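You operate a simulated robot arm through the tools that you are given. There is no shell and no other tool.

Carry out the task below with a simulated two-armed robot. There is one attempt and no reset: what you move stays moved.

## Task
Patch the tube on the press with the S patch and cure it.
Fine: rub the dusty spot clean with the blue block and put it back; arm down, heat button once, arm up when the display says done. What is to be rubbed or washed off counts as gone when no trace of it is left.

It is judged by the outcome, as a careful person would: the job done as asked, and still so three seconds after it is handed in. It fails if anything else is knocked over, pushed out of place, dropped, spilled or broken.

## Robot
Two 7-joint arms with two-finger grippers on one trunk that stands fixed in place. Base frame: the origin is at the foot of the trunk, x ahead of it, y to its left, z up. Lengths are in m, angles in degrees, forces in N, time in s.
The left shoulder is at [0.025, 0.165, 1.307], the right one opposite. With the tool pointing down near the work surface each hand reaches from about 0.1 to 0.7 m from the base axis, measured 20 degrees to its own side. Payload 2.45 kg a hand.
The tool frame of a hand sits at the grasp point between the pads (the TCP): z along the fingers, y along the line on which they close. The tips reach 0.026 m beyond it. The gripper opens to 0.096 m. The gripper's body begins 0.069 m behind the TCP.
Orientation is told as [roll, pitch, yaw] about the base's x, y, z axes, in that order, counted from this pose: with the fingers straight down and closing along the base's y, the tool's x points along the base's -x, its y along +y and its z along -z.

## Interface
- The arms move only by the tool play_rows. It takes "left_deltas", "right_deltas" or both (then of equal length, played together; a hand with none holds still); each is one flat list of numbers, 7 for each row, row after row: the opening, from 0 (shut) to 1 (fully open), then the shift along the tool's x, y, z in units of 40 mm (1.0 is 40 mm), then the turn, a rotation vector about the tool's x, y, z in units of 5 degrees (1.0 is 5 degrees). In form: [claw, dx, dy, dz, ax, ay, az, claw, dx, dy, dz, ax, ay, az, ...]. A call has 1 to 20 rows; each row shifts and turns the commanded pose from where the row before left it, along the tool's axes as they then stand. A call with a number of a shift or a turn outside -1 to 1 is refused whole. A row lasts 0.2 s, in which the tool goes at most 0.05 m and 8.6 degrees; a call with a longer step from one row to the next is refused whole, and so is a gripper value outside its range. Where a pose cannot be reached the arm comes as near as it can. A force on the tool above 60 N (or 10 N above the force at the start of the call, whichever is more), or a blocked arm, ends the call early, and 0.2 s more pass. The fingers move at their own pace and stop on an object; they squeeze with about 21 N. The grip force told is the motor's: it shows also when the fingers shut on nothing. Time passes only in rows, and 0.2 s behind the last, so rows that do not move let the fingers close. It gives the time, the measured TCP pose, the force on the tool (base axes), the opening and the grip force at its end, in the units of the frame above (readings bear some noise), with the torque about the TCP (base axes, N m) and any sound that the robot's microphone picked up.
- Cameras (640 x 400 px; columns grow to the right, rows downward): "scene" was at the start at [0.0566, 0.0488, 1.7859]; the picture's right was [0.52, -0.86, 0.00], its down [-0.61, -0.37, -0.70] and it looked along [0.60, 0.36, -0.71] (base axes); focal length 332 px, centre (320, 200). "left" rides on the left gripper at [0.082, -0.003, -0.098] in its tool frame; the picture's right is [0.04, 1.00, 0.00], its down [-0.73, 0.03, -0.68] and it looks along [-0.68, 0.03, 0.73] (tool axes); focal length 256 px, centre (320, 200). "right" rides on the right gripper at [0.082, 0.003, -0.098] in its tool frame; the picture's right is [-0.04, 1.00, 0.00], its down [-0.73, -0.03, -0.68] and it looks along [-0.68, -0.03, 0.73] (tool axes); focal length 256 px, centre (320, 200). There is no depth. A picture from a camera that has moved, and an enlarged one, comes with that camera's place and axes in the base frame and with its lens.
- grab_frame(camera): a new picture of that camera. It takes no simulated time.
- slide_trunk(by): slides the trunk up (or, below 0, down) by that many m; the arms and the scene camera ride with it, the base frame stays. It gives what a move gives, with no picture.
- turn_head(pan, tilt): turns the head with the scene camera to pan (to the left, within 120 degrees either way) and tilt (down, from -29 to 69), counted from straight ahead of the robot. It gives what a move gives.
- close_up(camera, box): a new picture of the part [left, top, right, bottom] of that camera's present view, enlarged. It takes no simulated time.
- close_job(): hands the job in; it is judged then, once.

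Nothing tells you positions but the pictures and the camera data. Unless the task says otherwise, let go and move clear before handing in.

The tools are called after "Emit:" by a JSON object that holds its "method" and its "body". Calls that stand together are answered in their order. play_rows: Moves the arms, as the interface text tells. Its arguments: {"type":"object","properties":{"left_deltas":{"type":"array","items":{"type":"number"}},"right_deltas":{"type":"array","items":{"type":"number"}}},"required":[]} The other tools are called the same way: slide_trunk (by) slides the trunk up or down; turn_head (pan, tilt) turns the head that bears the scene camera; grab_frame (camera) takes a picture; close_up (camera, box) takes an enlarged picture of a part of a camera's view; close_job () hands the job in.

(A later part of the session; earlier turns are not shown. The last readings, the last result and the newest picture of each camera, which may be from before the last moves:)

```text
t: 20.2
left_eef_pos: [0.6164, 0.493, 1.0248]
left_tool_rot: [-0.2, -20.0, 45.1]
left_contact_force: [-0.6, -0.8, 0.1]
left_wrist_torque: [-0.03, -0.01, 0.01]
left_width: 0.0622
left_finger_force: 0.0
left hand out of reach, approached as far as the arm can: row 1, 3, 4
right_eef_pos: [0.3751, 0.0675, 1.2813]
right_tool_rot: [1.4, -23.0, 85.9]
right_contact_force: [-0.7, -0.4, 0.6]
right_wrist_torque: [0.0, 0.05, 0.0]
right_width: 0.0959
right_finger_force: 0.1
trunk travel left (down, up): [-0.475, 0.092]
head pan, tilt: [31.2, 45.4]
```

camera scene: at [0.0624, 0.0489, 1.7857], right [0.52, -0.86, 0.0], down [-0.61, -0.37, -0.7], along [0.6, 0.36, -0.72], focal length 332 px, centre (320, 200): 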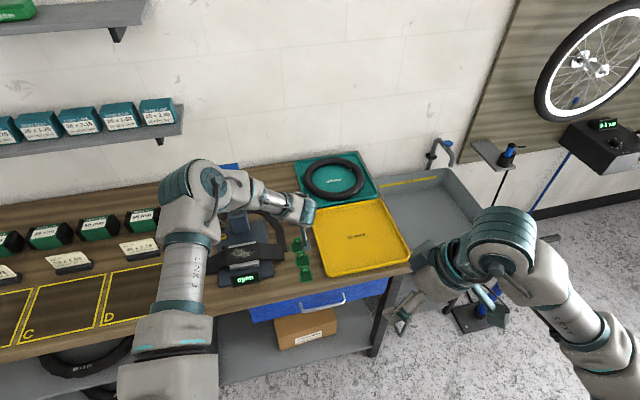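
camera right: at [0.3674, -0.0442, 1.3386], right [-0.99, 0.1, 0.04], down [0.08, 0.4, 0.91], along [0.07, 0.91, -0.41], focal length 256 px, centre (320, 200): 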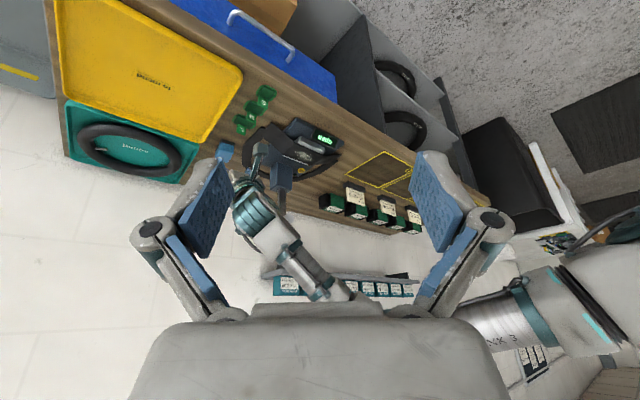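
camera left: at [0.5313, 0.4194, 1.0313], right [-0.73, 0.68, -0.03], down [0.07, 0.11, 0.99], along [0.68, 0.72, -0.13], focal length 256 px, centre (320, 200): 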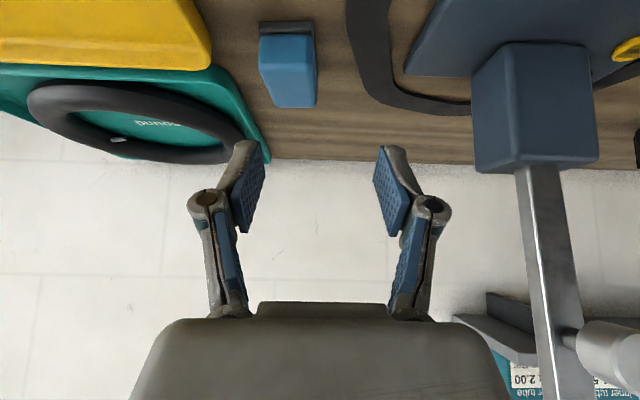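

Emit:
{"method": "play_rows", "body": {"left_deltas": [0.65, -0.665, -0.707, 0.24, 0, 0, 0]}}

Emit:
{"method": "play_rows", "body": {"left_deltas": [0.65, 0.342, 0, -0.94, 0, 0, 0, 0.65, 0.342, 0, -0.94, 0, 0, 0]}}

Emit:
{"method": "play_rows", "body": {"left_deltas": [0.65, -0.665, -0.707, 0.24, 0, 0, 0]}}

```text
t: 20.6
left_eef_pos: [0.625, 0.49, 1.0395]
left_tool_rot: [-0.1, -19.9, 45.1]
left_contact_force: [0.2, 0.6, 0.7]
left_wrist_torque: [0.0, 0.01, 0.01]
left_width: 0.0622
left_finger_force: 0.0
left hand out of reach, approached as far as the arm can: row 1
right_eef_pos: [0.375, 0.0678, 1.2816]
right_tool_rot: [1.4, -23.2, 85.9]
right_contact_force: [-0.2, 0.4, 0.5]
right_wrist_torque: [-0.03, -0.01, -0.02]
right_width: 0.0961
right_finger_force: 0.1
trunk travel left (down, up): [-0.475, 0.092]
head pan, tilt: [31.2, 45.4]
```

```text
t: 21.2
left_eef_pos: [0.5866, 0.4512, 1.1004]
left_tool_rot: [-0.2, -20.1, 45.1]
left_contact_force: [0.1, 0.5, 0.8]
left_wrist_torque: [0.04, 0.01, 0.03]
left_width: 0.0624
left_finger_force: 0.0
right_eef_pos: [0.3722, 0.0666, 1.2832]
right_tool_rot: [1.3, -23.3, 86.1]
right_contact_force: [0.0, 0.1, -0.3]
right_wrist_torque: [0.03, 0.01, 0.0]
right_width: 0.0958
right_finger_force: 0.0
trunk travel left (down, up): [-0.475, 0.092]
head pan, tilt: [31.2, 45.4]
```

```text
t: 21.6
left_eef_pos: [0.6322, 0.454, 1.0973]
left_tool_rot: [0.1, -19.9, 45.2]
left_contact_force: [-0.5, -0.3, 0.1]
left_wrist_torque: [-0.01, 0.01, 0.0]
left_width: 0.0623
left_finger_force: 0.0
right_eef_pos: [0.3782, 0.0677, 1.2803]
right_tool_rot: [1.5, -23.1, 85.9]
right_contact_force: [0.4, 0.3, -0.5]
right_wrist_torque: [-0.01, 0.04, -0.03]
right_width: 0.0961
right_finger_force: 0.0
trunk travel left (down, up): [-0.475, 0.092]
head pan, tilt: [31.2, 45.4]
```

The limit behaves like a sphere around the shoulder, so lowering the trunk should add reach. I'll look at the left arm's configuration first.

Emit:
{"method": "turn_head", "body": {"pan": 50, "tilt": 62}}

Emit:
{"method": "grab_frame", "body": {"camera": "scene"}}

```text
t: 22.4
left_eef_pos: [0.6284, 0.4535, 1.0999]
left_tool_rot: [-0.1, -20.0, 45.2]
left_contact_force: [0.8, -0.3, -0.1]
left_wrist_torque: [-0.01, 0.03, 0.03]
left_width: 0.0625
left_finger_force: 0.0
right_eef_pos: [0.3739, 0.068, 1.2815]
right_tool_rot: [1.4, -23.2, 85.9]
right_contact_force: [0.1, -1.2, -0.5]
right_wrist_torque: [-0.02, 0.02, -0.01]
right_width: 0.0958
right_finger_force: 0.1
trunk travel left (down, up): [-0.475, 0.092]
head pan, tilt: [50.0, 62.0]
```

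```text
taken
camera scene: at [0.0312, 0.055, 1.7647], right [0.77, -0.64, 0.0], down [-0.57, -0.68, -0.47], along [0.3, 0.36, -0.88], focal length 332 px, centre (320, 200)
```

scene: 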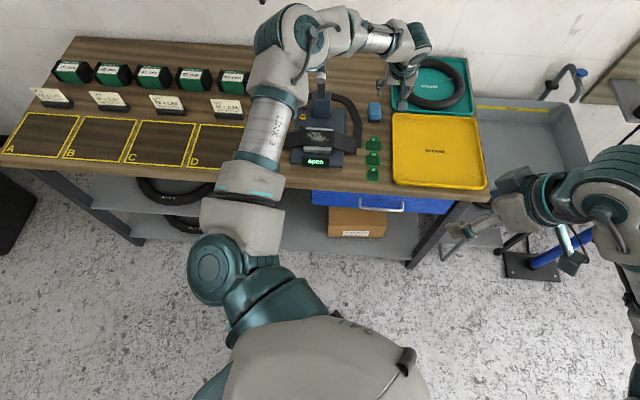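

Next I'll raise the left hand, slide the trunk down 0.2 m and test the forward reach again.

Emit:
{"method": "play_rows", "body": {"left_deltas": [0.65, -0.342, 0, -0.94, 0, 0, 0, 0.65, -0.342, 0, -0.94, 0, 0, 0, 0.65, -0.342, 0, -0.94, 0, 0, 0, 0.65, -0.342, 0, -0.94, 0, 0, 0]}}

Emit:
{"method": "slide_trunk", "body": {"by": -0.2}}

Emit:
{"method": "grab_frame", "body": {"camera": "scene"}}

Emit:
{"method": "grab_frame", "body": {"camera": "right"}}

```text
t: 23.4
left_eef_pos: [0.6276, 0.4528, 1.2598]
left_tool_rot: [0.0, -20.0, 45.1]
left_contact_force: [0.0, 0.4, 0.1]
left_wrist_torque: [-0.03, 0.0, 0.0]
left_width: 0.0626
left_finger_force: 0.0
right_eef_pos: [0.3749, 0.0671, 1.2805]
right_tool_rot: [1.3, -23.2, 85.9]
right_contact_force: [-0.4, -0.2, -0.2]
right_wrist_torque: [0.0, -0.04, 0.0]
right_width: 0.0963
right_finger_force: 0.1
trunk travel left (down, up): [-0.475, 0.092]
head pan, tilt: [50.0, 62.0]
```

```text
t: 25.6
left_eef_pos: [0.6278, 0.4538, 1.0619]
left_tool_rot: [-0.1, -20.1, 45.1]
left_contact_force: [-1.0, 0.1, 0.1]
left_wrist_torque: [0.0, 0.01, 0.01]
left_width: 0.0623
left_finger_force: 0.0
right_eef_pos: [0.3744, 0.0678, 1.0819]
right_tool_rot: [1.3, -25.6, 85.9]
right_contact_force: [-1.4, -0.1, -0.1]
right_wrist_torque: [0.01, 0.0, 0.01]
right_width: 0.0961
right_finger_force: 0.1
trunk travel left (down, up): [-0.275, 0.292]
head pan, tilt: [50.0, 62.0]
```

```text
taken
camera scene: at [0.0906, 0.0545, 1.5643], right [0.77, -0.64, 0.0], down [-0.57, -0.68, -0.47], along [0.3, 0.36, -0.89], focal length 332 px, centre (320, 200)
```

scene: 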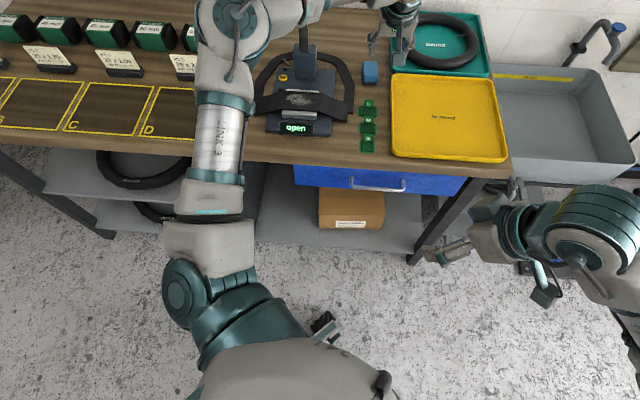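

```text
taken
camera right: at [0.3647, -0.0481, 1.1349], right [-0.99, 0.1, 0.04], down [0.07, 0.36, 0.93], along [0.08, 0.93, -0.37], focal length 256 px, centre (320, 200)
```

right: 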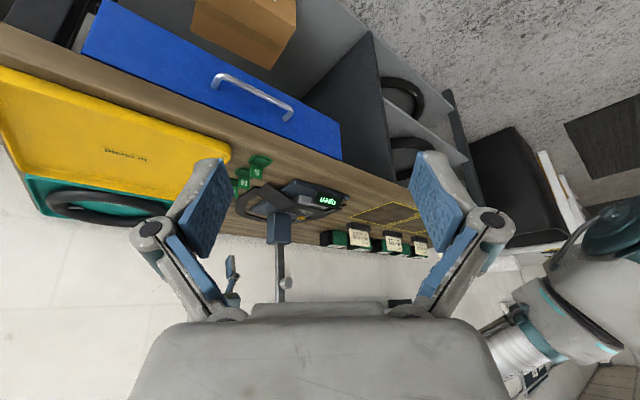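

Emit:
{"method": "turn_head", "body": {"pan": 42, "tilt": 40}}

Emit:
{"method": "grab_frame", "body": {"camera": "scene"}}

Emit:
{"method": "grab_frame", "body": {"camera": "left"}}

```text
t: 26.4
left_eef_pos: [0.6289, 0.454, 1.0606]
left_tool_rot: [-0.1, -20.0, 45.0]
left_contact_force: [-0.7, 0.2, -0.4]
left_wrist_torque: [0.0, 0.01, 0.02]
left_width: 0.0626
left_finger_force: 0.0
right_eef_pos: [0.3755, 0.0682, 1.0824]
right_tool_rot: [1.4, -25.6, 85.9]
right_contact_force: [0.5, -0.9, -0.3]
right_wrist_torque: [0.01, -0.01, -0.03]
right_width: 0.096
right_finger_force: 0.0
trunk travel left (down, up): [-0.275, 0.292]
head pan, tilt: [42.0, 40.0]
```

```text
taken
camera scene: at [0.1131, 0.0622, 1.5929], right [0.67, -0.74, 0.0], down [-0.48, -0.43, -0.76], along [0.57, 0.51, -0.65], focal length 332 px, centre (320, 200)
```

scene: 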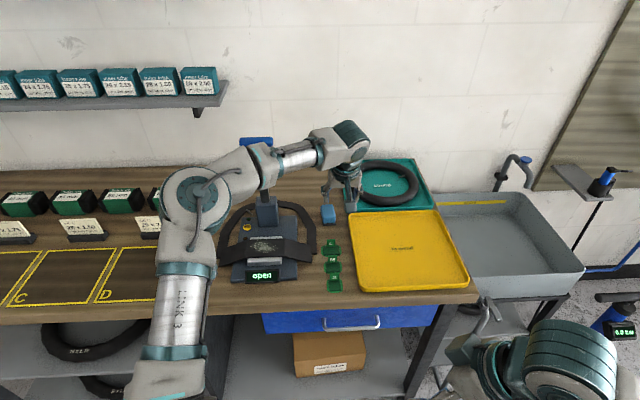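

```text
taken
camera left: at [0.5531, 0.3732, 1.1254], right [-0.73, 0.68, -0.01], down [0.3, 0.34, 0.89], along [0.61, 0.65, -0.46], focal length 256 px, centre (320, 200)
```

left: 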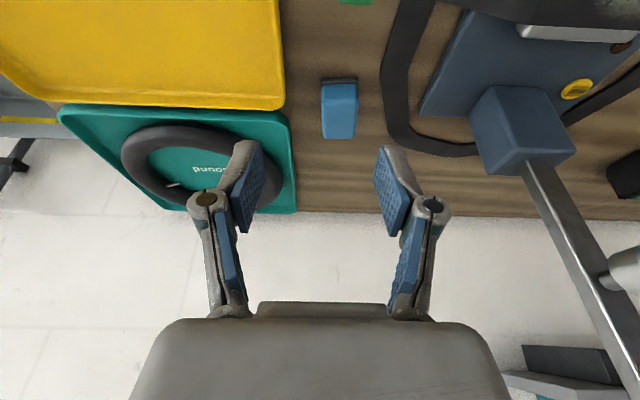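

Emit:
{"method": "play_rows", "body": {"left_deltas": [0.65, 0, 0, 0, 0, -1, 0, 0.65, 0, 0, 0, 0, -1, 0, 0.65, 0, 0, 0, 0, -1, 0, 0.65, -0.03, 0.19, 0.736, 0, 0, 0, 0.65, -0.03, 0.19, 0.736, 0, 0, 0, 0.65, -0.03, 0.19, 0.736, 0, 0, 0]}}

Emit:
{"method": "grab_frame", "body": {"camera": "scene"}}

Emit:
{"method": "grab_frame", "body": {"camera": "left"}}

Emit:
{"method": "grab_frame", "body": {"camera": "right"}}

```text
t: 27.9
left_eef_pos: [0.6498, 0.5099, 0.9895]
left_tool_rot: [-0.1, -35.0, 45.0]
left_contact_force: [-1.3, -0.1, 0.5]
left_wrist_torque: [0.0, 0.0, 0.01]
left_width: 0.0623
left_finger_force: 0.1
right_eef_pos: [0.3746, 0.0693, 1.0802]
right_tool_rot: [1.4, -25.6, 86.0]
right_contact_force: [-0.5, 0.7, 0.0]
right_wrist_torque: [-0.01, -0.03, -0.02]
right_width: 0.096
right_finger_force: 0.0
trunk travel left (down, up): [-0.275, 0.292]
head pan, tilt: [42.0, 40.0]
```

```text
taken
camera scene: at [0.1138, 0.0642, 1.5929], right [0.67, -0.74, 0.0], down [-0.48, -0.43, -0.76], along [0.57, 0.51, -0.65], focal length 332 px, centre (320, 200)
```

scene: 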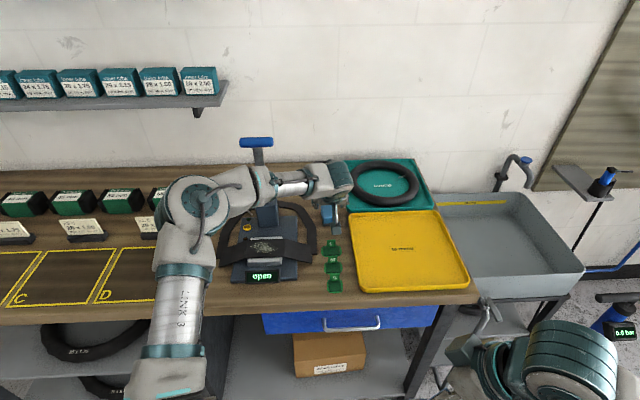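

```text
taken
camera left: at [0.5661, 0.4202, 1.0239], right [-0.73, 0.68, -0.02], down [0.13, 0.17, 0.98], along [0.67, 0.71, -0.21], focal length 256 px, centre (320, 200)
```

left: 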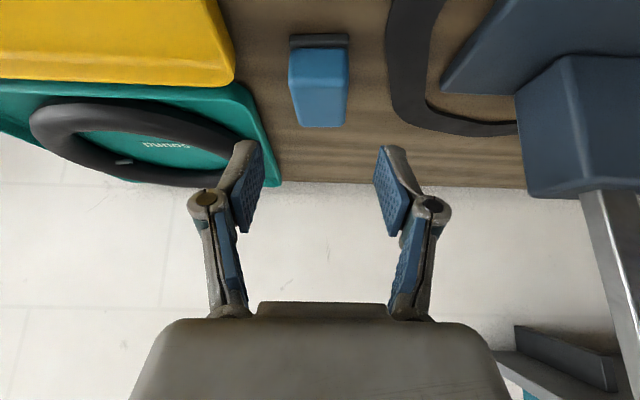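

```text
taken
camera right: at [0.3657, -0.0469, 1.1343], right [-0.99, 0.1, 0.04], down [0.07, 0.36, 0.93], along [0.08, 0.93, -0.37], focal length 256 px, centre (320, 200)
```

right: 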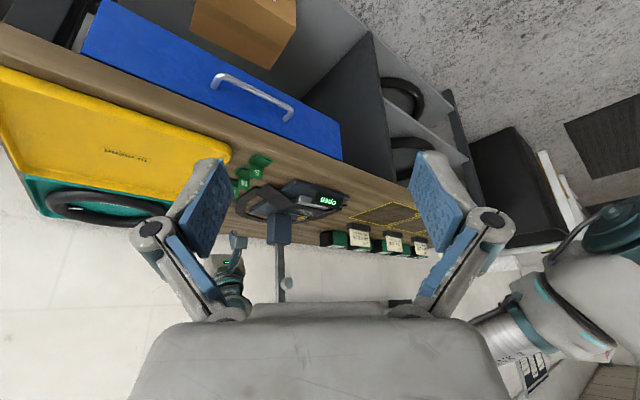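

Emit:
{"method": "close_up", "body": {"camera": "left", "box": [220, 0, 440, 200]}}

Emit:
{"method": "close_up", "body": {"camera": "scene", "box": [220, 120, 380, 300]}}

```text
2.00 times, centred on (330, 100) of left
camera zoom: at [0.5661, 0.4202, 1.0239], right [-0.73, 0.68, -0.02], down [0.13, 0.17, 0.98], along [0.67, 0.71, -0.21], focal length 512 px, centre (300, 400)
```

zoom: 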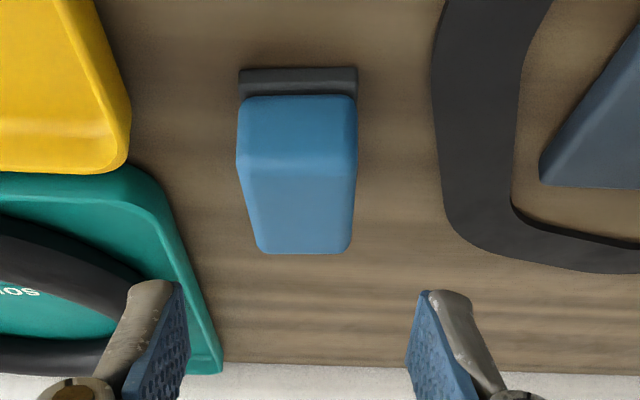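

```text
2.22 times, centred on (300, 210) of scene
camera zoom: at [0.1138, 0.0642, 1.5929], right [0.67, -0.74, 0.0], down [-0.48, -0.43, -0.76], along [0.57, 0.51, -0.65], focal length 738 px, centre (364, 178)
```

zoom: 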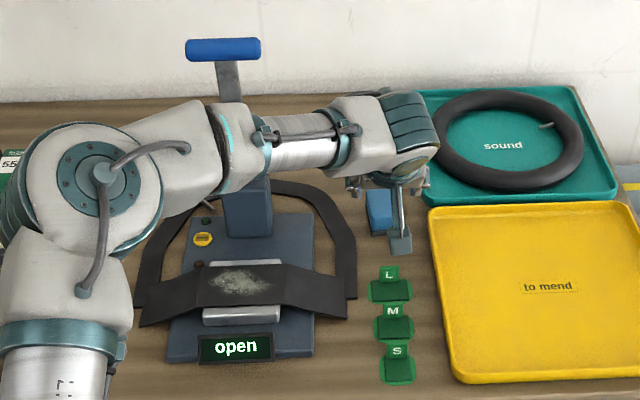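

The hand now reaches. My refined block estimate is u≈0.87, v≈0.10 (v to the right across the table), with its top at z≈0.916. I'll descend around it in steps.

Emit:
{"method": "play_rows", "body": {"left_deltas": [0.65, 0.056, -0.013, 0.72, 0, 0, 0, 0.65, 0.056, -0.013, 0.72, 0, 0, 0]}}

Emit:
{"method": "grab_frame", "body": {"camera": "left"}}

Emit:
{"method": "close_up", "body": {"camera": "scene", "box": [220, 120, 380, 300]}}

Emit:
{"method": "close_up", "body": {"camera": "right", "box": [160, 140, 320, 310]}}

```text
t: 28.4
left_eef_pos: [0.6727, 0.5293, 0.9393]
left_tool_rot: [-0.1, -34.9, 45.1]
left_contact_force: [-0.7, -0.1, -0.6]
left_wrist_torque: [0.03, -0.03, 0.02]
left_width: 0.0622
left_finger_force: 0.1
right_eef_pos: [0.3757, 0.0686, 1.0817]
right_tool_rot: [1.4, -25.5, 86.0]
right_contact_force: [0.1, 0.2, -0.3]
right_wrist_torque: [0.0, 0.02, 0.02]
right_width: 0.0962
right_finger_force: 0.1
trunk travel left (down, up): [-0.275, 0.292]
head pan, tilt: [42.0, 40.0]
```

```text
taken
camera left: at [0.5881, 0.4389, 0.974], right [-0.73, 0.68, -0.02], down [0.13, 0.17, 0.98], along [0.67, 0.71, -0.21], focal length 256 px, centre (320, 200)
```

left: 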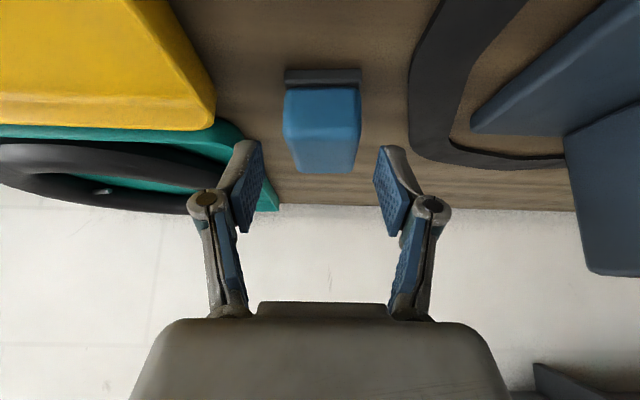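

```text
2.22 times, centred on (300, 210) of scene
camera zoom: at [0.1148, 0.0631, 1.5928], right [0.67, -0.74, 0.0], down [-0.48, -0.43, -0.76], along [0.57, 0.51, -0.65], focal length 738 px, centre (364, 178)
```

zoom: 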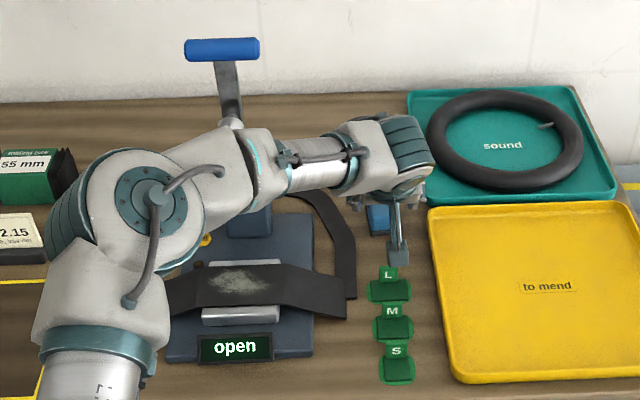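

```text
2.35 times, centred on (240, 225) of right
camera zoom: at [0.3662, -0.047, 1.1339], right [-0.99, 0.1, 0.04], down [0.07, 0.36, 0.93], along [0.07, 0.93, -0.37], focal length 602 px, centre (508, 141)
```

zoom: 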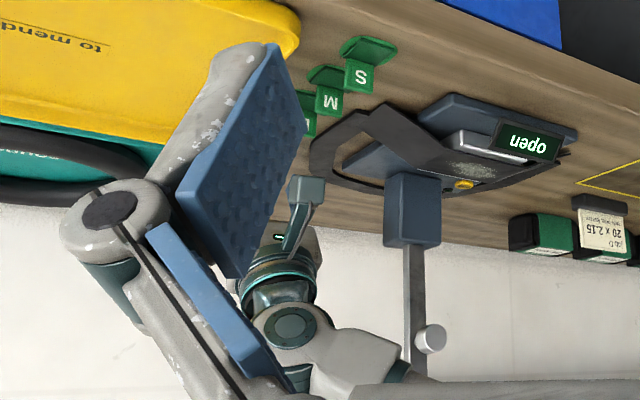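

Emit:
{"method": "play_rows", "body": {"left_deltas": [0.65, 0.06, 0.02, 0.7, 0, 0, 0]}}

Emit:
{"method": "grab_frame", "body": {"camera": "left"}}

Emit:
{"method": "close_up", "body": {"camera": "scene", "box": [220, 120, 380, 300]}}

Emit:
{"method": "close_up", "body": {"camera": "right", "box": [160, 140, 320, 310]}}

```text
t: 28.9
left_eef_pos: [0.6834, 0.5375, 0.9147]
left_tool_rot: [0.0, -35.1, 45.2]
left_contact_force: [0.4, -0.6, -1.1]
left_wrist_torque: [0.05, -0.01, -0.02]
left_width: 0.0624
left_finger_force: 0.0
right_eef_pos: [0.3762, 0.0678, 1.08]
right_tool_rot: [1.5, -25.5, 85.9]
right_contact_force: [0.7, -0.2, 0.6]
right_wrist_torque: [0.0, 0.0, 0.03]
right_width: 0.096
right_finger_force: 0.1
trunk travel left (down, up): [-0.275, 0.292]
head pan, tilt: [42.0, 40.0]
```

```text
taken
camera left: at [0.5984, 0.4484, 0.9497], right [-0.73, 0.68, -0.02], down [0.13, 0.17, 0.98], along [0.67, 0.71, -0.21], focal length 256 px, centre (320, 200)
```

left: 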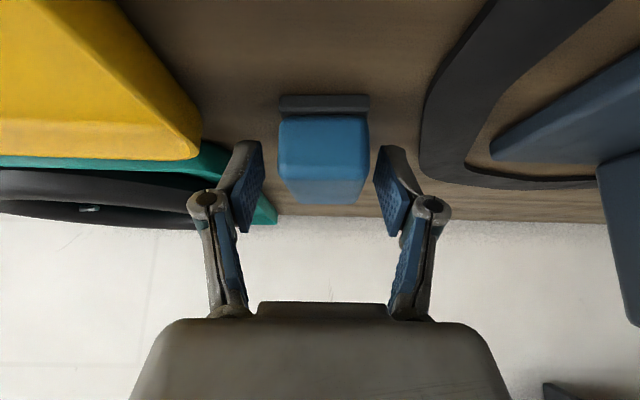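

```text
2.22 times, centred on (300, 210) of scene
camera zoom: at [0.1156, 0.0629, 1.5927], right [0.67, -0.74, 0.0], down [-0.48, -0.43, -0.76], along [0.57, 0.51, -0.65], focal length 738 px, centre (364, 178)
```

zoom: 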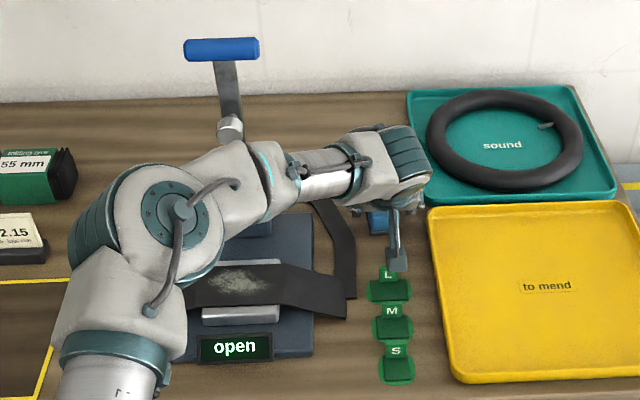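

```text
2.35 times, centred on (240, 225) of right
camera zoom: at [0.367, -0.0479, 1.1336], right [-0.99, 0.1, 0.04], down [0.07, 0.36, 0.93], along [0.07, 0.93, -0.37], focal length 602 px, centre (508, 141)
```

zoom: 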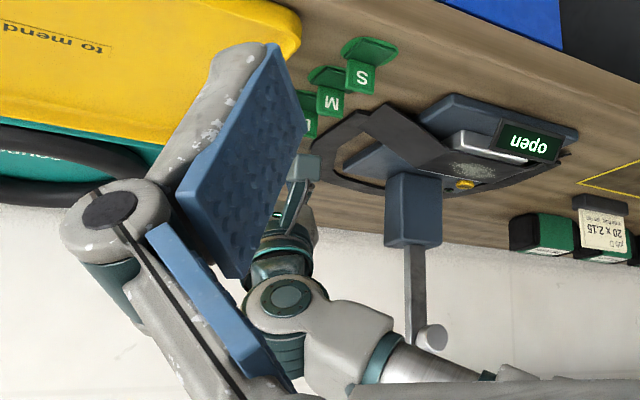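

Emit:
{"method": "play_rows", "body": {"left_deltas": [0.0, 0, 0, 0, 0, 0, 0, 0.0, 0, 0, 0, 0, 0, 0, 0.0, 0, 0, 0, 0, 0, 0]}}

Emit:
{"method": "grab_frame", "body": {"camera": "left"}}

```text
t: 29.6
left_eef_pos: [0.681, 0.5378, 0.9161]
left_tool_rot: [0.0, -35.0, 45.1]
left_contact_force: [0.9, 0.1, 0.1]
left_wrist_torque: [0.01, -0.03, 0.02]
left_width: 0.0394
left_finger_force: 21.6
right_eef_pos: [0.3744, 0.0681, 1.0801]
right_tool_rot: [1.4, -25.6, 85.9]
right_contact_force: [0.7, -0.3, -0.1]
right_wrist_torque: [0.0, 0.02, 0.02]
right_width: 0.0964
right_finger_force: 0.1
trunk travel left (down, up): [-0.275, 0.292]
head pan, tilt: [42.0, 40.0]
```

```text
taken
camera left: at [0.5967, 0.4483, 0.9509], right [-0.73, 0.68, -0.02], down [0.13, 0.17, 0.98], along [0.67, 0.71, -0.21], focal length 256 px, centre (320, 200)
```

left: 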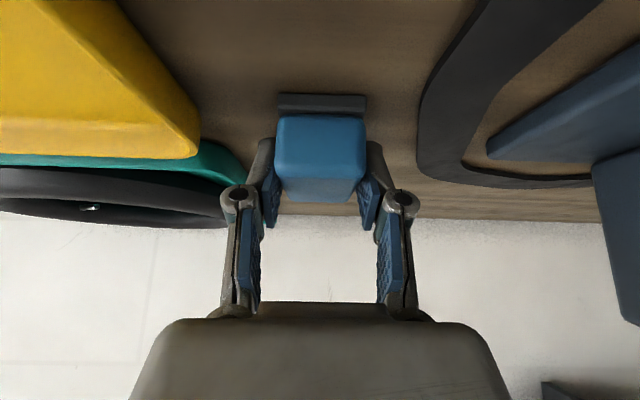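

I have the block gripped at 39 mm width. Now I'll lift it, bring it back clear of the lever, and move left to above the dusty spot.

Emit:
{"method": "play_rows", "body": {"left_deltas": [0, -0.478, 0, -0.683, 0, 0, 0, 0, -0.478, 0, -0.683, 0, 0, 0, 0, -0.478, 0, -0.683, 0, 0, 0]}}

Emit:
{"method": "play_rows", "body": {"left_deltas": [0, 0.689, 0, -0.482, 0, 0, 0, 0, 0.689, 0, -0.482, 0, 0, 0, 0, 0.689, 0, -0.482, 0, 0, 0, 0, 0.689, 0, -0.482, 0, 0, 0]}}

Emit:
{"method": "grab_frame", "body": {"camera": "scene"}}

Emit:
{"method": "grab_frame", "body": {"camera": "left"}}

```text
t: 30.4
left_eef_pos: [0.6801, 0.5362, 1.0172]
left_tool_rot: [0.0, -35.0, 45.1]
left_contact_force: [-0.1, -0.4, -0.1]
left_wrist_torque: [-0.02, 0.02, 0.05]
left_width: 0.0392
left_finger_force: 20.8
right_eef_pos: [0.3738, 0.0672, 1.0825]
right_tool_rot: [1.4, -25.8, 85.9]
right_contact_force: [-0.2, 0.2, 1.0]
right_wrist_torque: [-0.01, -0.01, 0.0]
right_width: 0.096
right_finger_force: 0.1
trunk travel left (down, up): [-0.275, 0.292]
head pan, tilt: [42.0, 40.0]
```

```text
t: 31.4
left_eef_pos: [0.5835, 0.4411, 1.0163]
left_tool_rot: [-0.1, -35.1, 45.2]
left_contact_force: [0.7, -0.5, -0.8]
left_wrist_torque: [-0.01, 0.04, -0.01]
left_width: 0.0394
left_finger_force: 21.0
right_eef_pos: [0.3741, 0.0676, 1.0822]
right_tool_rot: [1.3, -25.8, 86.0]
right_contact_force: [0.4, 0.7, -0.1]
right_wrist_torque: [-0.04, 0.02, -0.03]
right_width: 0.0959
right_finger_force: 0.0
trunk travel left (down, up): [-0.275, 0.292]
head pan, tilt: [42.0, 40.0]
```

```text
taken
camera scene: at [0.1111, 0.0612, 1.5933], right [0.67, -0.74, 0.0], down [-0.48, -0.43, -0.76], along [0.57, 0.51, -0.65], focal length 332 px, centre (320, 200)
```

scene: 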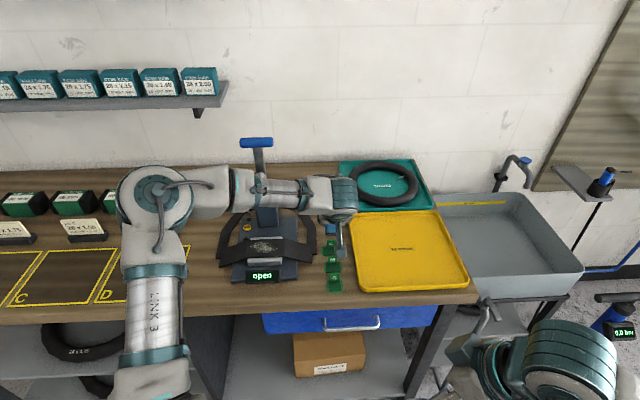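

```text
taken
camera left: at [0.499, 0.3525, 1.0512], right [-0.73, 0.68, -0.02], down [0.13, 0.17, 0.98], along [0.67, 0.71, -0.21], focal length 256 px, centre (320, 200)
```

left: 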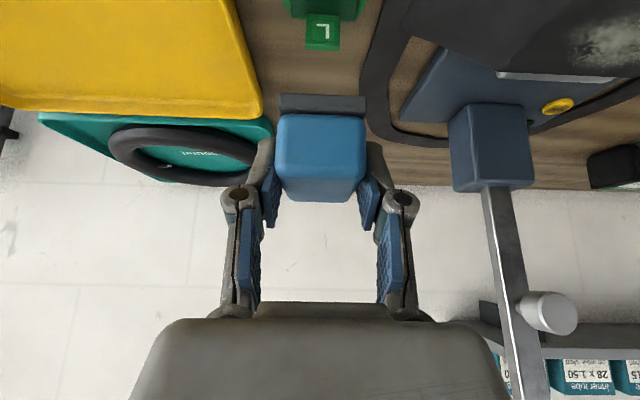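

Emit:
{"method": "play_rows", "body": {"left_deltas": [0, 0, 0.9355, 0, 0, 0, 0, 0, 0, 0.9355, 0, 0, 0, 0, 0, 0, 0.9355, 0, 0, 0, 0]}}

Emit:
{"method": "grab_frame", "body": {"camera": "scene"}}

Emit:
{"method": "grab_frame", "body": {"camera": "left"}}

Emit:
{"method": "grab_frame", "body": {"camera": "right"}}

```text
t: 32.2
left_eef_pos: [0.5058, 0.5235, 1.0149]
left_tool_rot: [-0.2, -34.9, 45.1]
left_contact_force: [-0.3, 0.2, -0.1]
left_wrist_torque: [0.03, -0.01, 0.01]
left_width: 0.0389
left_finger_force: 20.6
right_eef_pos: [0.3739, 0.0693, 1.0829]
right_tool_rot: [1.3, -25.6, 85.9]
right_contact_force: [-0.9, 0.2, 0.4]
right_wrist_torque: [0.01, 0.0, -0.01]
right_width: 0.0959
right_finger_force: 0.0
trunk travel left (down, up): [-0.275, 0.292]
head pan, tilt: [42.0, 40.0]
```

```text
taken
camera scene: at [0.1107, 0.0659, 1.593], right [0.67, -0.74, 0.0], down [-0.48, -0.43, -0.76], along [0.57, 0.51, -0.65], focal length 332 px, centre (320, 200)
```

scene: 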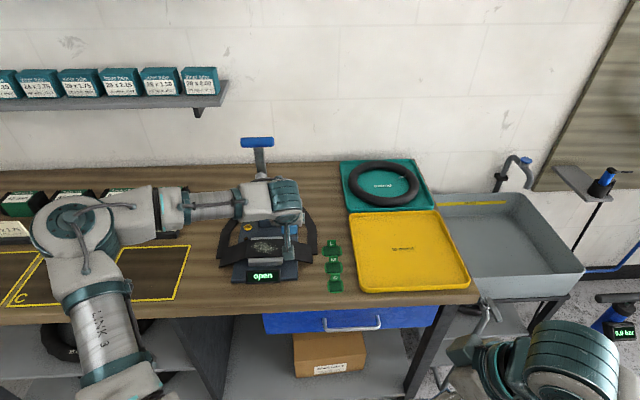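

```text
taken
camera left: at [0.421, 0.4338, 1.0501], right [-0.73, 0.68, -0.03], down [0.13, 0.17, 0.98], along [0.67, 0.71, -0.21], focal length 256 px, centre (320, 200)
```

left: 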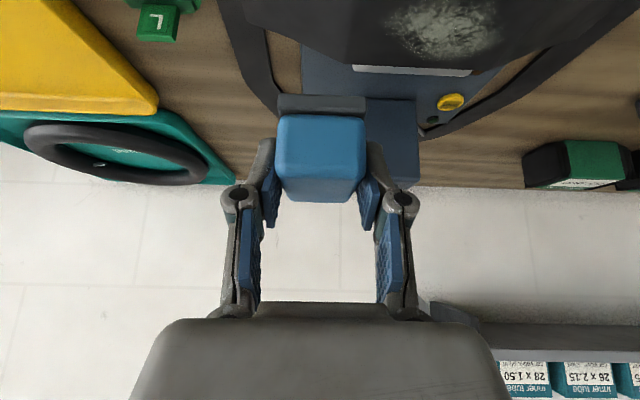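

```text
taken
camera right: at [0.3645, -0.0469, 1.1348], right [-0.99, 0.1, 0.04], down [0.07, 0.36, 0.93], along [0.08, 0.93, -0.37], focal length 256 px, centre (320, 200)
```

right: 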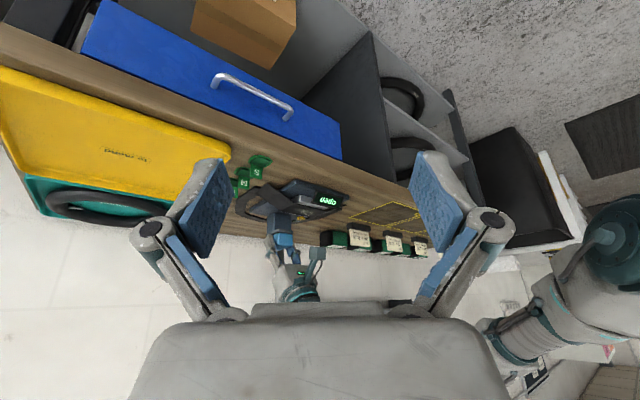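

Emit:
{"method": "play_rows", "body": {"left_deltas": [0, 0, 0.906, 0, 0, 0, 0, 0, 0, 0.906, 0, 0, 0, 0]}}

Emit:
{"method": "grab_frame", "body": {"camera": "left"}}

Emit:
{"method": "close_up", "body": {"camera": "right", "box": [230, 150, 370, 310]}}

Emit:
{"method": "close_up", "body": {"camera": "scene", "box": [200, 120, 360, 300]}}

```text
t: 32.9
left_eef_pos: [0.4547, 0.5765, 1.0137]
left_tool_rot: [-0.1, -34.8, 45.3]
left_contact_force: [-0.9, 1.3, 0.7]
left_wrist_torque: [0.03, -0.02, -0.01]
left_width: 0.0393
left_finger_force: 21.2
right_eef_pos: [0.3734, 0.0717, 1.0821]
right_tool_rot: [1.2, -25.4, 86.0]
right_contact_force: [0.1, 1.3, 0.5]
right_wrist_torque: [-0.02, 0.01, 0.0]
right_width: 0.096
right_finger_force: 0.1
trunk travel left (down, up): [-0.275, 0.292]
head pan, tilt: [42.0, 40.0]
```

```text
taken
camera left: at [0.3702, 0.4876, 1.0485], right [-0.73, 0.68, -0.03], down [0.13, 0.17, 0.98], along [0.67, 0.71, -0.22], focal length 256 px, centre (320, 200)
```

left: 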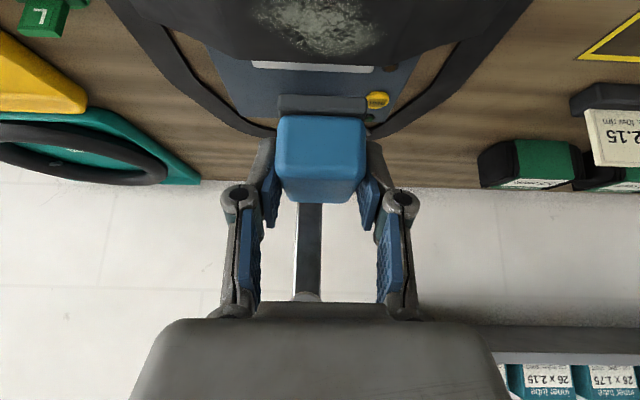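

```text
2.50 times, centred on (300, 230) of right
camera zoom: at [0.3644, -0.0437, 1.1348], right [-0.99, 0.1, 0.04], down [0.07, 0.37, 0.93], along [0.08, 0.93, -0.37], focal length 640 px, centre (370, 125)
```

zoom: 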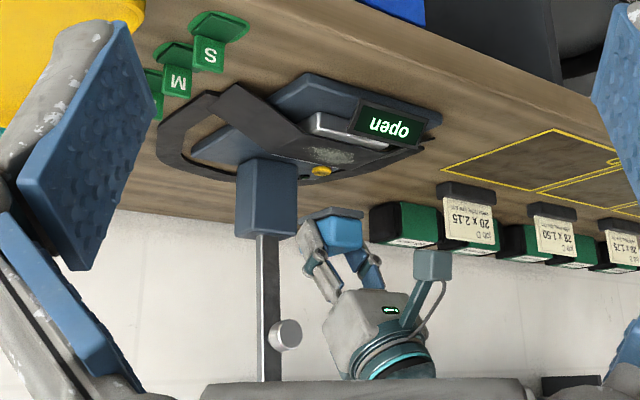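

```text
2.22 times, centred on (280, 210) of scene
camera zoom: at [0.1098, 0.068, 1.593], right [0.67, -0.74, 0.0], down [-0.48, -0.43, -0.76], along [0.57, 0.51, -0.65], focal length 738 px, centre (409, 178)
```

zoom: 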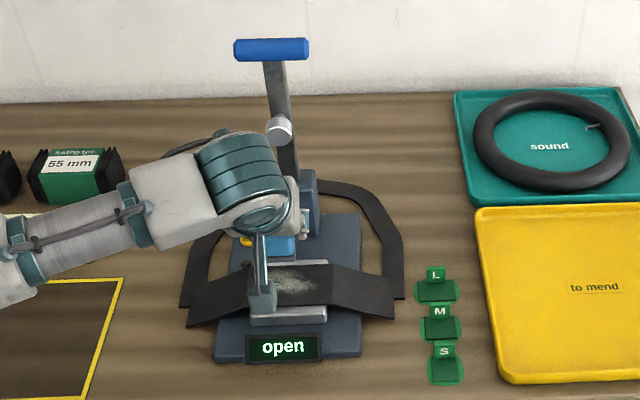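

Emit:
{"method": "play_rows", "body": {"left_deltas": [0, 0.3585, 0, 0.512, 0, 0, 0, 0, 0.3585, 0, 0.512, 0, 0, 0]}}

Emit:
{"method": "play_rows", "body": {"left_deltas": [0, 0.086, 0, 0.1229, 0, 0, 0]}}

Emit:
{"method": "play_rows", "body": {"left_deltas": [0, 0.0574, 0, 0.0819, 0, 0, 0]}}

Emit:
{"method": "grab_frame", "body": {"camera": "left"}}

Emit:
{"method": "close_up", "body": {"camera": "right", "box": [230, 150, 370, 310]}}

```text
t: 33.5
left_eef_pos: [0.4564, 0.5721, 0.9652]
left_tool_rot: [0.0, -35.0, 45.0]
left_contact_force: [0.3, 0.7, 0.1]
left_wrist_torque: [-0.02, -0.01, -0.02]
left_width: 0.0388
left_finger_force: 20.6
right_eef_pos: [0.3745, 0.0671, 1.0803]
right_tool_rot: [1.5, -25.7, 85.9]
right_contact_force: [-0.4, 0.2, 0.7]
right_wrist_torque: [-0.01, 0.06, -0.01]
right_width: 0.0958
right_finger_force: 0.0
trunk travel left (down, up): [-0.275, 0.292]
head pan, tilt: [42.0, 40.0]
```

```text
t: 33.9
left_eef_pos: [0.4559, 0.5746, 0.9593]
left_tool_rot: [-0.1, -34.9, 45.2]
left_contact_force: [0.7, -0.4, -0.8]
left_wrist_torque: [0.02, -0.01, 0.01]
left_width: 0.0389
left_finger_force: 21.1
right_eef_pos: [0.3755, 0.069, 1.0817]
right_tool_rot: [1.4, -25.6, 85.9]
right_contact_force: [-0.2, -0.8, 0.1]
right_wrist_torque: [0.01, -0.03, 0.02]
right_width: 0.0959
right_finger_force: 0.0
trunk travel left (down, up): [-0.275, 0.292]
head pan, tilt: [42.0, 40.0]
```

```text
t: 34.2
left_eef_pos: [0.4551, 0.5723, 0.9574]
left_tool_rot: [0.0, -35.1, 45.1]
left_contact_force: [0.4, 0.3, -0.3]
left_wrist_torque: [0.02, 0.02, 0.04]
left_width: 0.0392
left_finger_force: 20.5
right_eef_pos: [0.3755, 0.0663, 1.0823]
right_tool_rot: [1.4, -25.7, 86.0]
right_contact_force: [0.2, -0.6, -0.3]
right_wrist_torque: [0.0, -0.03, 0.0]
right_width: 0.096
right_finger_force: 0.1
trunk travel left (down, up): [-0.275, 0.292]
head pan, tilt: [42.0, 40.0]
```

```text
taken
camera left: at [0.3711, 0.4826, 0.9904], right [-0.73, 0.68, -0.02], down [0.13, 0.17, 0.98], along [0.67, 0.71, -0.21], focal length 256 px, centre (320, 200)
```

left: 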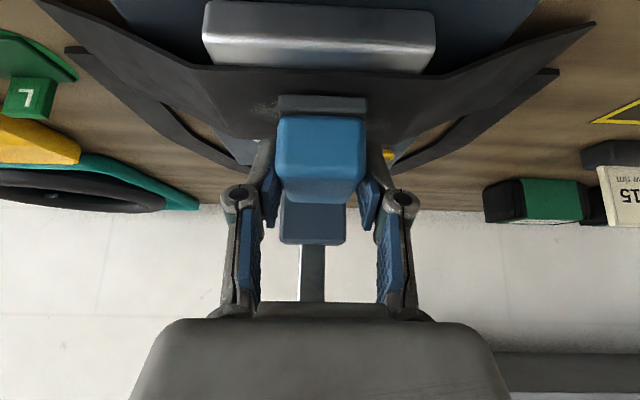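

```text
2.50 times, centred on (300, 230) of right
camera zoom: at [0.3653, -0.0493, 1.1343], right [-0.99, 0.1, 0.04], down [0.07, 0.36, 0.93], along [0.08, 0.93, -0.37], focal length 640 px, centre (370, 125)
```

zoom: 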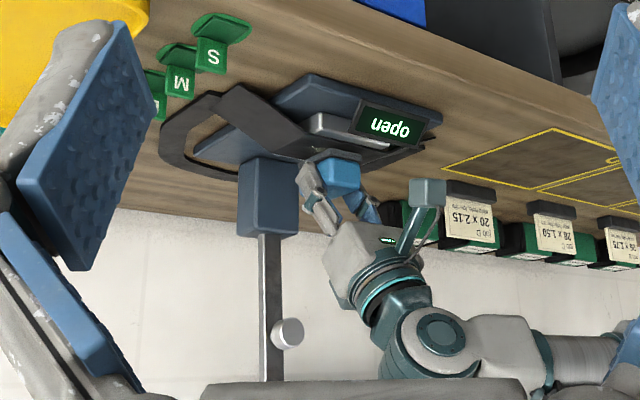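

Emit:
{"method": "play_rows", "body": {"left_deltas": [0, 0.0574, 0, 0.0819, 0, 0, 0]}}

Emit:
{"method": "play_rows", "body": {"left_deltas": [0, 0.043, 0, 0.0614, 0, 0, 0]}}

Emit:
{"method": "play_rows", "body": {"left_deltas": [0, 0.043, 0, 0.0614, 0, 0, 0]}}

Emit:
{"method": "play_rows", "body": {"left_deltas": [0, 0.0287, 0, 0.041, 0, 0, 0]}}

```text
t: 34.6
left_eef_pos: [0.4553, 0.5727, 0.9515]
left_tool_rot: [-0.1, -35.0, 45.2]
left_contact_force: [-0.7, 0.6, 4.2]
left_wrist_torque: [-0.09, -0.02, -0.06]
left_width: 0.0391
left_finger_force: 21.0
right_eef_pos: [0.3739, 0.0678, 1.083]
right_tool_rot: [1.3, -25.6, 86.0]
right_contact_force: [-0.3, 0.8, 0.0]
right_wrist_torque: [0.02, 0.0, 0.0]
right_width: 0.0961
right_finger_force: 0.1
trunk travel left (down, up): [-0.275, 0.292]
head pan, tilt: [42.0, 40.0]
```

```text
t: 35.0
left_eef_pos: [0.455, 0.5723, 0.9524]
left_tool_rot: [-0.2, -35.4, 45.2]
left_contact_force: [0.8, 4.1, 14.9]
left_wrist_torque: [0.1, -0.04, 0.06]
left_width: 0.0393
left_finger_force: 20.9
right_eef_pos: [0.3734, 0.0667, 1.0817]
right_tool_rot: [1.3, -25.6, 86.0]
right_contact_force: [-0.7, -0.4, 0.5]
right_wrist_torque: [-0.02, 0.0, 0.0]
right_width: 0.0958
right_finger_force: 0.1
trunk travel left (down, up): [-0.275, 0.292]
head pan, tilt: [42.0, 40.0]
```

```text
t: 35.5
left_eef_pos: [0.4544, 0.5726, 0.9458]
left_tool_rot: [0.0, -35.0, 45.2]
left_contact_force: [-4.2, 2.6, 15.4]
left_wrist_torque: [0.12, -0.09, 0.26]
left_width: 0.04
left_finger_force: 21.0
right_eef_pos: [0.374, 0.0668, 1.0821]
right_tool_rot: [1.3, -25.6, 85.9]
right_contact_force: [1.1, 0.7, 0.1]
right_wrist_torque: [-0.03, -0.02, 0.0]
right_width: 0.0961
right_finger_force: 0.0
trunk travel left (down, up): [-0.275, 0.292]
head pan, tilt: [42.0, 40.0]
```

```text
t: 35.9
left_eef_pos: [0.456, 0.5723, 0.9451]
left_tool_rot: [-0.1, -35.1, 45.2]
left_contact_force: [-2.4, 1.2, 15.9]
left_wrist_torque: [0.17, -0.04, 0.01]
left_width: 0.0397
left_finger_force: 20.9
right_eef_pos: [0.3741, 0.0665, 1.081]
right_tool_rot: [1.4, -25.7, 86.0]
right_contact_force: [0.2, 0.1, 0.5]
right_wrist_torque: [-0.01, -0.02, -0.02]
right_width: 0.0958
right_finger_force: 0.1
trunk travel left (down, up): [-0.275, 0.292]
head pan, tilt: [42.0, 40.0]
```

Emit:
{"method": "grab_frame", "body": {"camera": "left"}}

Emit:
{"method": "close_up", "body": {"camera": "right", "box": [270, 170, 350, 250]}}

Emit:
{"method": "close_up", "body": {"camera": "scene", "box": [220, 200, 320, 290]}}

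```text
taken
camera left: at [0.3698, 0.4826, 0.979], right [-0.73, 0.68, -0.02], down [0.13, 0.17, 0.98], along [0.67, 0.71, -0.21], focal length 256 px, centre (320, 200)
```

left: 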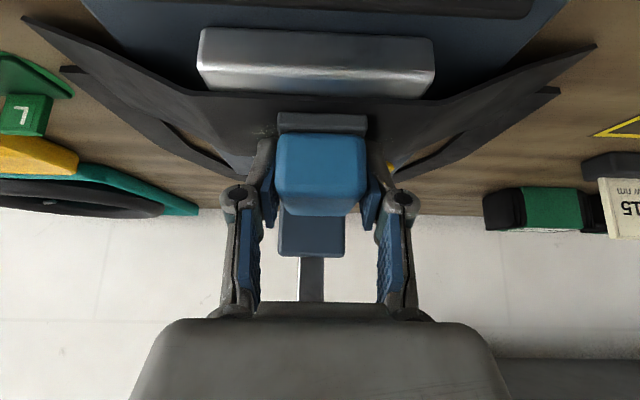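

```text
5.00 times, centred on (310, 210) of right
camera zoom: at [0.364, -0.0492, 1.1347], right [-0.99, 0.1, 0.04], down [0.07, 0.36, 0.93], along [0.08, 0.93, -0.37], focal length 1280 px, centre (370, 150)
```

zoom: 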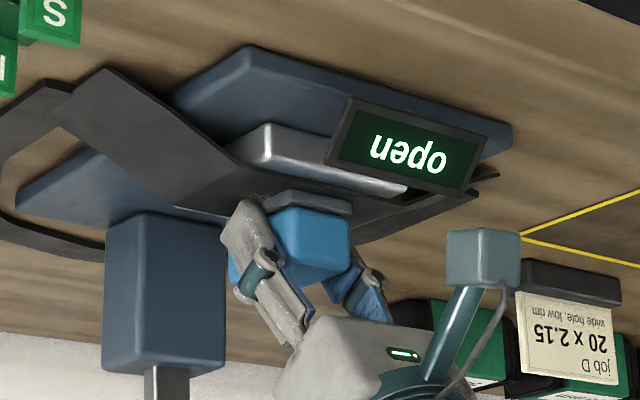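

```text
4.44 times, centred on (270, 245) of scene
camera zoom: at [0.1082, 0.0603, 1.5936], right [0.67, -0.74, 0.0], down [-0.48, -0.43, -0.76], along [0.57, 0.51, -0.64], focal length 1476 px, centre (542, 0)
```

zoom: 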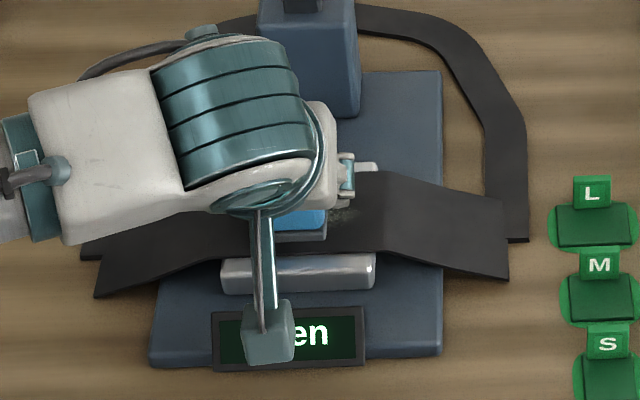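

The block slipped up in the grip a little when pressed. I'll regrasp it while it rests flat on the tube: open slightly, raise 8 mm, then close.

Emit:
{"method": "play_rows", "body": {"left_deltas": [0.6, 0, 0, 0, 0, 0, 0, 0.6, 0, 0, 0, 0, 0, 0]}}

Emit:
{"method": "play_rows", "body": {"left_deltas": [0.6, -0.1147, 0, -0.1638, 0, 0, 0, 0.6, 0, 0, 0, 0, 0, 0]}}

Emit:
{"method": "grab_frame", "body": {"camera": "left"}}

Emit:
{"method": "close_up", "body": {"camera": "right", "box": [270, 170, 350, 250]}}

```text
t: 36.5
left_eef_pos: [0.4557, 0.5733, 0.9423]
left_tool_rot: [-0.1, -34.7, 45.1]
left_contact_force: [1.1, 0.0, 1.7]
left_wrist_torque: [0.04, 0.02, -0.02]
left_width: 0.058
left_finger_force: 0.1
right_eef_pos: [0.3746, 0.0673, 1.0808]
right_tool_rot: [1.4, -25.6, 85.9]
right_contact_force: [-0.3, -0.6, -0.1]
right_wrist_torque: [0.01, 0.01, -0.02]
right_width: 0.0961
right_finger_force: 0.0
trunk travel left (down, up): [-0.275, 0.292]
head pan, tilt: [42.0, 40.0]
```

```text
t: 37.0
left_eef_pos: [0.4569, 0.5743, 0.9507]
left_tool_rot: [0.1, -34.9, 45.2]
left_contact_force: [0.4, -1.6, -0.3]
left_wrist_torque: [0.0, 0.03, -0.03]
left_width: 0.0577
left_finger_force: 0.2
right_eef_pos: [0.3745, 0.0677, 1.0811]
right_tool_rot: [1.4, -25.5, 85.8]
right_contact_force: [-0.2, 0.4, -0.5]
right_wrist_torque: [-0.01, 0.04, 0.0]
right_width: 0.096
right_finger_force: 0.0
trunk travel left (down, up): [-0.275, 0.292]
head pan, tilt: [42.0, 40.0]
```

```text
taken
camera left: at [0.3714, 0.4834, 0.986], right [-0.73, 0.68, -0.02], down [0.13, 0.17, 0.98], along [0.67, 0.71, -0.21], focal length 256 px, centre (320, 200)
```

left: 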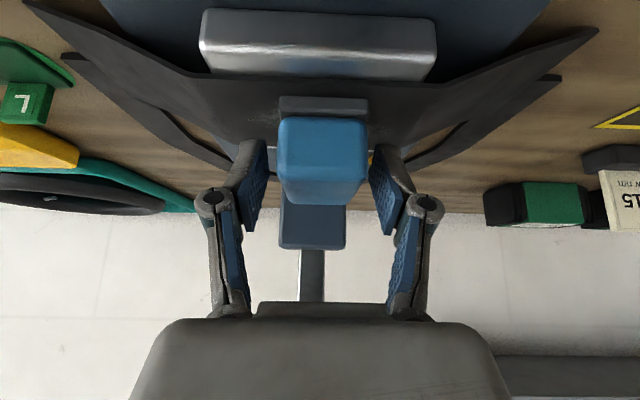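

```text
5.00 times, centred on (310, 210) of right
camera zoom: at [0.3653, -0.0481, 1.1343], right [-0.99, 0.1, 0.04], down [0.07, 0.36, 0.93], along [0.08, 0.93, -0.37], focal length 1280 px, centre (370, 150)
```

zoom: 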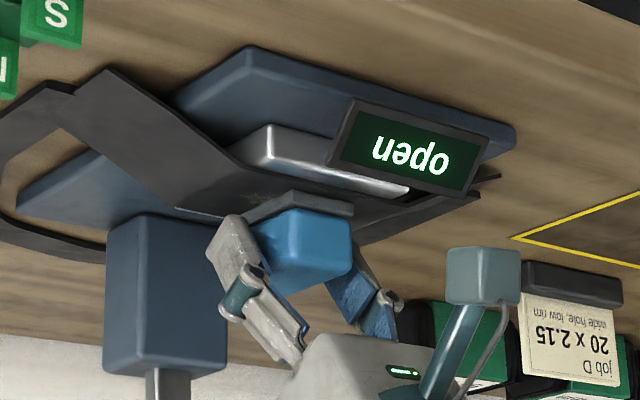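

Emit:
{"method": "play_rows", "body": {"left_deltas": [0, 0, 0, 0, 0, 0, 0, 0, 0, 0, 0, 0, 0, 0, 0, 0, 0, 0, 0, 0, 0]}}

Emit:
{"method": "play_rows", "body": {"left_deltas": [0, 0.0143, 0, 0.0205, 0, 0, 0]}}

```text
t: 37.9
left_eef_pos: [0.4558, 0.5734, 0.9514]
left_tool_rot: [-0.2, -35.1, 45.2]
left_contact_force: [0.7, -0.1, 1.0]
left_wrist_torque: [0.04, -0.02, -0.02]
left_width: 0.0393
left_finger_force: 21.2
right_eef_pos: [0.3749, 0.0676, 1.0815]
right_tool_rot: [1.4, -25.6, 85.9]
right_contact_force: [1.4, -0.8, -0.3]
right_wrist_torque: [0.01, 0.02, 0.02]
right_width: 0.096
right_finger_force: 0.2
trunk travel left (down, up): [-0.275, 0.292]
head pan, tilt: [42.0, 40.0]
```

```text
t: 38.2
left_eef_pos: [0.4559, 0.5729, 0.9513]
left_tool_rot: [-0.1, -35.1, 45.1]
left_contact_force: [1.1, -0.4, 4.8]
left_wrist_torque: [-0.09, 0.06, 0.03]
left_width: 0.0393
left_finger_force: 21.2
right_eef_pos: [0.375, 0.0662, 1.0811]
right_tool_rot: [1.4, -25.7, 85.9]
right_contact_force: [0.5, 0.4, 0.5]
right_wrist_torque: [0.02, -0.01, 0.0]
right_width: 0.0959
right_finger_force: 0.2
trunk travel left (down, up): [-0.275, 0.292]
head pan, tilt: [42.0, 40.0]
```

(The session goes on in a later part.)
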